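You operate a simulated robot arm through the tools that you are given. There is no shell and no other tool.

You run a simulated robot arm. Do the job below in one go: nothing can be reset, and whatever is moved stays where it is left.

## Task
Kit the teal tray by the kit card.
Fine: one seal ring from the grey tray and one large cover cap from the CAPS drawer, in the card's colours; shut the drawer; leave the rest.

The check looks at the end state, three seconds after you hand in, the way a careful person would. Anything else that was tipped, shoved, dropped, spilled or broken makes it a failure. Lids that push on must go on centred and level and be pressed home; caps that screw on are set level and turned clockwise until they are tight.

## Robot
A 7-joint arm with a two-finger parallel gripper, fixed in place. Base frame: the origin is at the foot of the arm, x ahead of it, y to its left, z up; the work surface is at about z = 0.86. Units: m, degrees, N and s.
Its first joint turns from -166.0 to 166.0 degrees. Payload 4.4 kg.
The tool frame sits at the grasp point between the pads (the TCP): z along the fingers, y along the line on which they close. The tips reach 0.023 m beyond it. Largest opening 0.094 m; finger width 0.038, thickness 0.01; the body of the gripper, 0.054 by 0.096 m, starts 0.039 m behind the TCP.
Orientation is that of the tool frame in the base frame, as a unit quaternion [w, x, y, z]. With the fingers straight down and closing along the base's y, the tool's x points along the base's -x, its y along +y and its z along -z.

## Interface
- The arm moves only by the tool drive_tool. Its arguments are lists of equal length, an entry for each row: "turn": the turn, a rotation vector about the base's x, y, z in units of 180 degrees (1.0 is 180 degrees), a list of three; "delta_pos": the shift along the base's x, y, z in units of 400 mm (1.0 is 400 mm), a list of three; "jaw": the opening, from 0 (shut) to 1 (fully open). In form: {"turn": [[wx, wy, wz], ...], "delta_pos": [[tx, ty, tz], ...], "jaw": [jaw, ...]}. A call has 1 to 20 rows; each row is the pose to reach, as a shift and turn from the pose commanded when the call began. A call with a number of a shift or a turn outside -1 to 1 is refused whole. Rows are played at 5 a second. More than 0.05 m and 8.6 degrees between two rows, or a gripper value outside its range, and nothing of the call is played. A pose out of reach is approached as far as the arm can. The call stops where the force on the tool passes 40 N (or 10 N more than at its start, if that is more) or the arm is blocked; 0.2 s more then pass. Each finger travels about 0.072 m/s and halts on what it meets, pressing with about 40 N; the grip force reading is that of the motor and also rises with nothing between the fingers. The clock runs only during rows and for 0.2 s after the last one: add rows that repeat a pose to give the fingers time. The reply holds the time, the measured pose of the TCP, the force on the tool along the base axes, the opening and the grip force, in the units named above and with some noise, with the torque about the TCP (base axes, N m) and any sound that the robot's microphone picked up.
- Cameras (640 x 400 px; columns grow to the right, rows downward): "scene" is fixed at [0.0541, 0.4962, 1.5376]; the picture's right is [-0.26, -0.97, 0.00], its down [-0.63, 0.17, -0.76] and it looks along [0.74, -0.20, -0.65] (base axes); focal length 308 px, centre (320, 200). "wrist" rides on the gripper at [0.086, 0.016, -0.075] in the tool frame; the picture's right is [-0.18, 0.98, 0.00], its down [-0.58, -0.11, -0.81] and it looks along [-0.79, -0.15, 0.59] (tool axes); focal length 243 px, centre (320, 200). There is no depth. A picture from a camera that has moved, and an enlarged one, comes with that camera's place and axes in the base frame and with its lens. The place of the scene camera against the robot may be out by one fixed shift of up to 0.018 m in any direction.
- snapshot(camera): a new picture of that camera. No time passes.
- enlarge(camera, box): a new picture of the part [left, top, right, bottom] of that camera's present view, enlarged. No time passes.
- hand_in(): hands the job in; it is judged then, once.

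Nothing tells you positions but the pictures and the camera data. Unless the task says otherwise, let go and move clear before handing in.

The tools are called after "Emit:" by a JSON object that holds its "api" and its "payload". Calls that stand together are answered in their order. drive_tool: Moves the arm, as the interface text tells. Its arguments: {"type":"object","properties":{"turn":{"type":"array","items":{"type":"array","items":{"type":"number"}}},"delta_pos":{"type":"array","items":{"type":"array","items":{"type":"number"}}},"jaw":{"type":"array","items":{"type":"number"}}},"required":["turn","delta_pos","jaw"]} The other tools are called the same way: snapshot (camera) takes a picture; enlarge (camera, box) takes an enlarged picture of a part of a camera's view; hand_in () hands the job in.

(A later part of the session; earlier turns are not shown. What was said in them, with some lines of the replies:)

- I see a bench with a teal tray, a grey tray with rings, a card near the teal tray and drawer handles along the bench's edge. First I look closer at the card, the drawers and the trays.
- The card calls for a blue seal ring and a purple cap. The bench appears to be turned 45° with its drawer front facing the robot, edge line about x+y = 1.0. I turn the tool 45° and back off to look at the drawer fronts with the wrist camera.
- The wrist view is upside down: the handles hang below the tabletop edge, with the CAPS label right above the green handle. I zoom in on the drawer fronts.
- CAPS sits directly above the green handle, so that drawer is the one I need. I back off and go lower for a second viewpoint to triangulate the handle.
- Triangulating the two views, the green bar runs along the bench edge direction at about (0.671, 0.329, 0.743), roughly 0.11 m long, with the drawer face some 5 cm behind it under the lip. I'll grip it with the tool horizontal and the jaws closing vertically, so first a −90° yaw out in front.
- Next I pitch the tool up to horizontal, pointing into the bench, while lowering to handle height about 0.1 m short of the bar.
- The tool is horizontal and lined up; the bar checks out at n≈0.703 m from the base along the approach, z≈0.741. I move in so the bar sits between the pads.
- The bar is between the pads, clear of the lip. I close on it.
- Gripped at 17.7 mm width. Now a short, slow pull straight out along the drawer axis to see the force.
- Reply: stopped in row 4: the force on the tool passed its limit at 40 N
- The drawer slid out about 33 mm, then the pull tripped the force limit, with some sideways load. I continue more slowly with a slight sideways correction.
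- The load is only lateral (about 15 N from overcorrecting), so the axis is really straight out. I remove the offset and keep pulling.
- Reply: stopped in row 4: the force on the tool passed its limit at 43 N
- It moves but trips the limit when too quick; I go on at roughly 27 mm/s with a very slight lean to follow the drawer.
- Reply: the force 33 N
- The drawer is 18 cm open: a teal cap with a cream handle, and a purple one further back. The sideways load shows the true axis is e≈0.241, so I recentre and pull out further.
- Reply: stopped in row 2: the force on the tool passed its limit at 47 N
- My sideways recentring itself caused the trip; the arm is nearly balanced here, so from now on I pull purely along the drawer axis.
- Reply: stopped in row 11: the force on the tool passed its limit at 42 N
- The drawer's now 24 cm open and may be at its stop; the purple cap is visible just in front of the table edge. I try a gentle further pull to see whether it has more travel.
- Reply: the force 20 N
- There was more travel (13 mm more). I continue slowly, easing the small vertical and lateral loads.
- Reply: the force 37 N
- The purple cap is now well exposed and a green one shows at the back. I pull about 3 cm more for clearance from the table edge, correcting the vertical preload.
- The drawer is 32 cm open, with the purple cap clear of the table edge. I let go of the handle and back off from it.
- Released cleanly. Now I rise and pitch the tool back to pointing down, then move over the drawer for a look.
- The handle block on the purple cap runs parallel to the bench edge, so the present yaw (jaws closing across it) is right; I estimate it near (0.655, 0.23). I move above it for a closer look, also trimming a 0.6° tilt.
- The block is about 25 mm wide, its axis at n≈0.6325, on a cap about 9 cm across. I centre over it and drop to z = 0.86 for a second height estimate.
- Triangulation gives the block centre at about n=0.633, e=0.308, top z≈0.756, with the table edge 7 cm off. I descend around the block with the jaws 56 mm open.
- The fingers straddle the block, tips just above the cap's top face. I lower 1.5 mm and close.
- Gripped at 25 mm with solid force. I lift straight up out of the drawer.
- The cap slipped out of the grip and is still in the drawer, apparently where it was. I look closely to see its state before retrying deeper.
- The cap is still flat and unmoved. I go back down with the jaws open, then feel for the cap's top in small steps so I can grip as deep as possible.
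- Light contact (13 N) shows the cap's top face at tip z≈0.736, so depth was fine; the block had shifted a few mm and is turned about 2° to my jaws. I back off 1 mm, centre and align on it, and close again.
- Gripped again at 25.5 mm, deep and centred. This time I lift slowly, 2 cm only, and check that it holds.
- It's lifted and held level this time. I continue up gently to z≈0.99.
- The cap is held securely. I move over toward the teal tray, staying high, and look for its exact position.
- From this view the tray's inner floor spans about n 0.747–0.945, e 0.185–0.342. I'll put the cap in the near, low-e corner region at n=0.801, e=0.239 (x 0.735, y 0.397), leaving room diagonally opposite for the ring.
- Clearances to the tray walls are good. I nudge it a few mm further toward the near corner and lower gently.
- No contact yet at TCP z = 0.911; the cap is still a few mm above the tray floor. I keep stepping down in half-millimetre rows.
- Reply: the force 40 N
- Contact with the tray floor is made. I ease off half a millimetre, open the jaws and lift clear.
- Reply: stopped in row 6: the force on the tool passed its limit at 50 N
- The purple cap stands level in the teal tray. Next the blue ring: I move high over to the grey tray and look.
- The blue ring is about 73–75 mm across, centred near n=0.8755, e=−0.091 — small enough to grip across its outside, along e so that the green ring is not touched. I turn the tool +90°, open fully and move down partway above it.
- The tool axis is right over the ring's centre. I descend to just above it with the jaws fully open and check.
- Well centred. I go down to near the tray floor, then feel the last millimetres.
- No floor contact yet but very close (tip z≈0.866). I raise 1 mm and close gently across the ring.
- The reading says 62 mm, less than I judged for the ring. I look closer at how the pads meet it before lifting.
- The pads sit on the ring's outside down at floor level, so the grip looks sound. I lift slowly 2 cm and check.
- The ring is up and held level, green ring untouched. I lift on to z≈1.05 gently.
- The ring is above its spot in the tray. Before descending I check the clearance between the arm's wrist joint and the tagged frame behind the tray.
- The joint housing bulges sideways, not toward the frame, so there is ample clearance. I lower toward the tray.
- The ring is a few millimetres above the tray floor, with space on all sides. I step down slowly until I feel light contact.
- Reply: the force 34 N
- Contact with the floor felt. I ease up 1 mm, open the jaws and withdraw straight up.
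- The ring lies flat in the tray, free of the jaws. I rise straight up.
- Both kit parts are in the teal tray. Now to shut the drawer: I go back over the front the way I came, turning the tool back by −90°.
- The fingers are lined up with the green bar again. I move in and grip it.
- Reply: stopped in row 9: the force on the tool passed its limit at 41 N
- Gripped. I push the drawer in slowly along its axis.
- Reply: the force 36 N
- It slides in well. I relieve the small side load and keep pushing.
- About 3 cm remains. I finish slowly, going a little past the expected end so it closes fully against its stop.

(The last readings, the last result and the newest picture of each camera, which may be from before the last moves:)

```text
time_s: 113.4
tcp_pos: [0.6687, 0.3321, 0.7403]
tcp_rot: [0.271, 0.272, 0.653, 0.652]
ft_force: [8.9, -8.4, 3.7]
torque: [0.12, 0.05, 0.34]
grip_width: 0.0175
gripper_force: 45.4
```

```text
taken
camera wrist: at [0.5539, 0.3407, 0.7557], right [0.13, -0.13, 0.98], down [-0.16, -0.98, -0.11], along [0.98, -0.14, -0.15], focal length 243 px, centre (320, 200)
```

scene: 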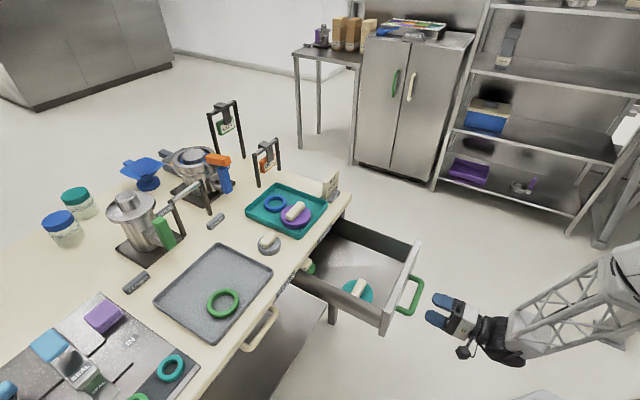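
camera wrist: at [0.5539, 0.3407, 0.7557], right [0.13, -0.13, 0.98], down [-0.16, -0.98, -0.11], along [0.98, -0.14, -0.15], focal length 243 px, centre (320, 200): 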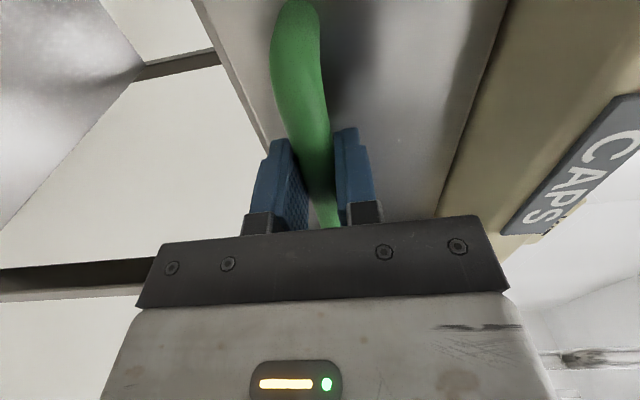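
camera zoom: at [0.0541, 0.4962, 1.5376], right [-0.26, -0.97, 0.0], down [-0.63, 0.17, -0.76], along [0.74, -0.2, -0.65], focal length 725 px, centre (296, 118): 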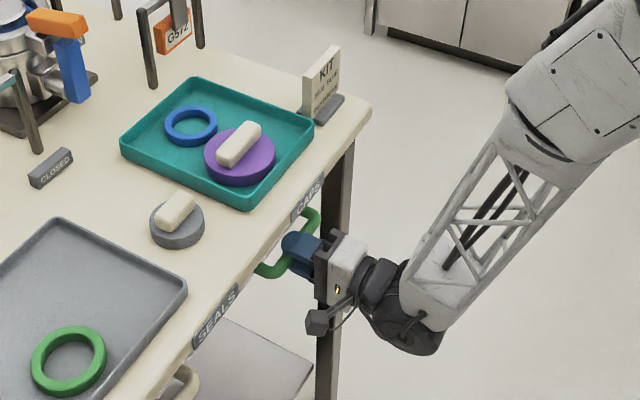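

It's at about the original closed position with no end-stop force yet. I push a few more millimetres gently to feel the stop.

Emit:
{"api": "drive_tool", "payload": {"turn": [[0, 0, 0], [0, 0, 0], [0, 0, 0], [0, 0, 0], [0, 0, 0], [0, 0, 0]], "delta_pos": [[0.003, 0.002, 0], [0.006, 0.005, 0], [0.009, 0.008, 0], [0.012, 0.011, 0], [0.015, 0.014, 0], [0.018, 0.017, 0]], "jaw": [0, 0, 0, 0, 0, 0]}}

Emit:
{"api": "snapshot", "payload": {"camera": "wrist"}}

Emit:
{"api": "enlarge", "payload": {"camera": "scene", "box": [260, 200, 360, 270]}}

```text
time_s: 114.0
tcp_pos: [0.6687, 0.3327, 0.7399]
tcp_rot: [0.271, 0.271, 0.654, 0.652]
ft_force: [-14.7, -12.7, 13.2]
torque: [0.11, -0.01, 0.48]
grip_width: 0.0177
gripper_force: 44.7
stopped in row 2: the force on the tool passed its limit at 48 N (the readings are from after the stop); the commanded pose is now the measured one
```

```text
taken
camera wrist: at [0.5544, 0.3413, 0.7557], right [0.13, -0.13, 0.98], down [-0.16, -0.98, -0.11], along [0.98, -0.14, -0.15], focal length 243 px, centre (320, 200)
```

wrist: 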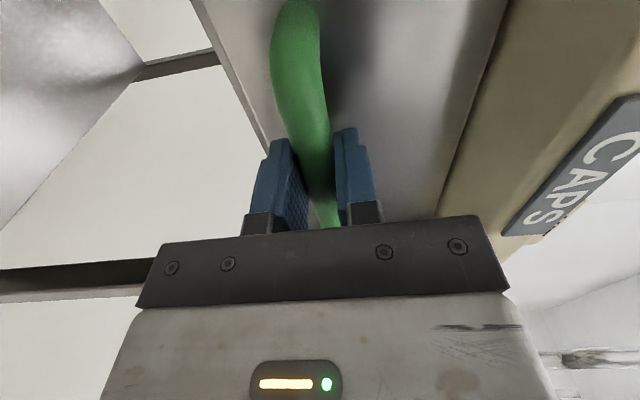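

```text
5.71 times, centred on (310, 235) of scene
camera zoom: at [0.0541, 0.4962, 1.5376], right [-0.26, -0.97, 0.0], down [-0.63, 0.17, -0.76], along [0.74, -0.2, -0.65], focal length 1761 px, centre (377, 0)
```

zoom: 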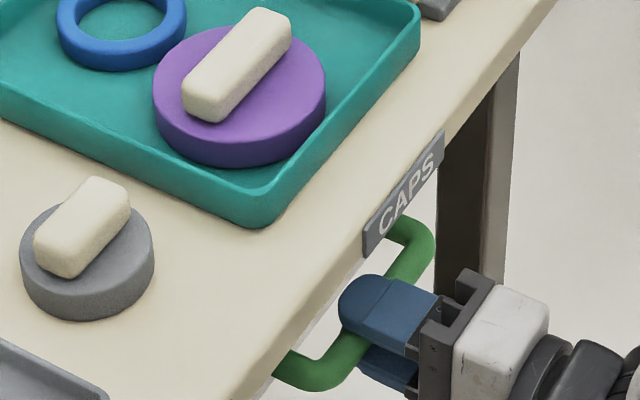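

The stop is felt: the drawer is home. I open the jaws and back straight off the handle.

Emit:
{"api": "drive_tool", "payload": {"turn": [[0, 0, 0], [0, 0, 0], [0, 0, 0], [0, 0, 0], [0, 0, 0], [0, 0, 0], [0, 0, 0], [0, 0, 0], [0, 0, 0]], "delta_pos": [[0, 0, 0], [0, 0, 0], [0, 0, 0], [0, 0, 0], [-0.02, -0.02, 0], [-0.06, -0.06, 0], [-0.11, -0.11, 0], [-0.17, -0.17, 0], [-0.17, -0.17, 0]], "jaw": [0.3, 0.6, 0.8, 0.8, 0.8, 0.8, 0.8, 0.8, 0.8]}}

Emit:
{"api": "snapshot", "payload": {"camera": "wrist"}}

Emit:
{"api": "snapshot", "payload": {"camera": "scene"}}

Emit:
{"api": "enlarge", "payload": {"camera": "scene", "box": [230, 210, 350, 360]}}

```text
time_s: 116.0
tcp_pos: [0.5991, 0.2664, 0.7394]
tcp_rot: [0.27, 0.272, 0.654, 0.653]
ft_force: [0.4, 1.4, 0.0]
torque: [-0.04, 0.01, 0.0]
grip_width: 0.075
gripper_force: 0.1
```

```text
taken
camera wrist: at [0.4856, 0.2734, 0.7553], right [0.13, -0.13, 0.98], down [-0.16, -0.98, -0.11], along [0.98, -0.14, -0.15], focal length 243 px, centre (320, 200)
```

wrist: 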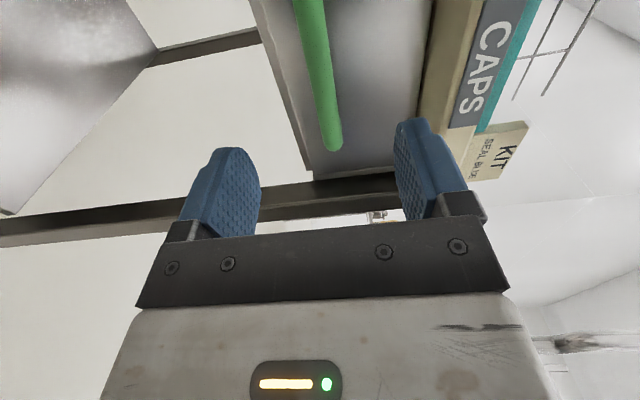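

```text
taken
```

scene: 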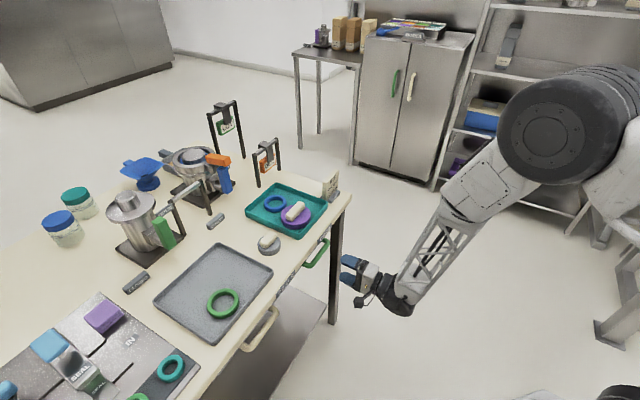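

```text
2.67 times, centred on (290, 285) of scene
camera zoom: at [0.0541, 0.4962, 1.5376], right [-0.26, -0.97, 0.0], down [-0.63, 0.17, -0.76], along [0.74, -0.2, -0.65], focal length 822 px, centre (400, -27)
```

zoom: 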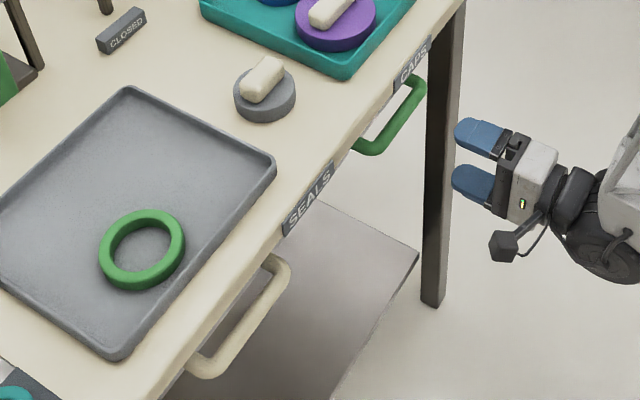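

The handle is back exactly where it was at the start. I check the tray once more and back off further.

Emit:
{"api": "drive_tool", "payload": {"turn": [[0, 0, 0], [0, 0, 0], [0, 0, 0], [0, 0, 0]], "delta_pos": [[-0.04, -0.04, 0], [-0.1, -0.1, 0], [-0.16, -0.16, 0], [-0.16, -0.16, 0]], "jaw": [0.8, 0.8, 0.8, 0.8]}}

Emit:
{"api": "enlarge", "payload": {"camera": "scene", "box": [230, 170, 360, 270]}}

Emit:
{"api": "enlarge", "payload": {"camera": "scene", "box": [0, 90, 320, 400]}}

```text
time_s: 117.0
tcp_pos: [0.5372, 0.1998, 0.7391]
tcp_rot: [0.271, 0.272, 0.653, 0.652]
ft_force: [0.0, 0.2, -0.4]
torque: [-0.01, 0.02, -0.03]
grip_width: 0.0753
gripper_force: 0.0
```

```text
4.00 times, centred on (295, 220) of scene
camera zoom: at [0.0541, 0.4962, 1.5376], right [-0.26, -0.97, 0.0], down [-0.63, 0.17, -0.76], along [0.74, -0.2, -0.65], focal length 1232 px, centre (420, 120)
```

zoom: 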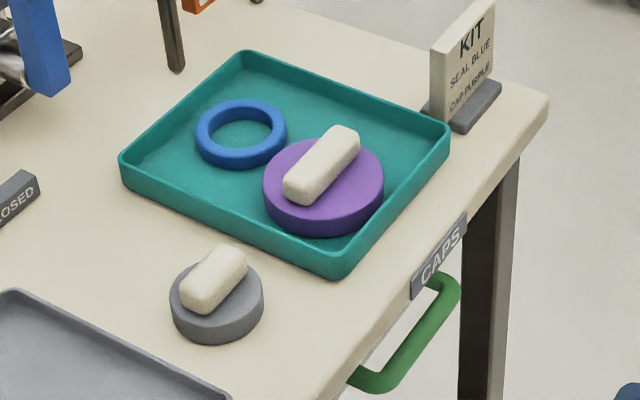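

```text
1.29 times, centred on (160, 245) of scene
camera zoom: at [0.0541, 0.4962, 1.5376], right [-0.26, -0.97, 0.0], down [-0.63, 0.17, -0.76], along [0.74, -0.2, -0.65], focal length 398 px, centre (526, 142)
```

zoom: 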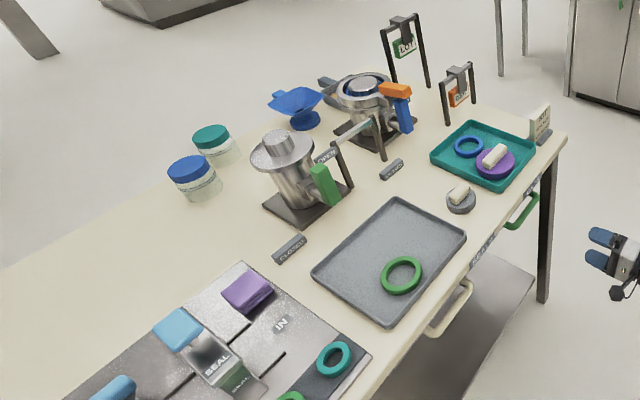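

The blue ring and the purple large cap lie flat in the teal tray, the CAPS drawer is fully shut, everything else is as it was, and the arm is clear. I hand the job in.

Emit:
{"api": "hand_in", "payload": {}}

```text
The job is handed in.
```

The teal tray is kitted to the card: the blue seal ring and the purple large cover cap both lie flat in it. The CAPS drawer is shut; I pushed it until I felt the stop, and its handle looks back where it was at the start. I've handed the job in.

- **Cap slip:** on my first lift the cap slipped out of the grip and stayed in the drawer, shifted a few millimetres. It was still lying flat, and the second grip held.
- **Size:** I took the purple cap as the large one because all the caps I could see in the drawer looked the same size.

In the last pictures nothing else on the bench appeared moved, and the arm had let go and was clear of the drawer.
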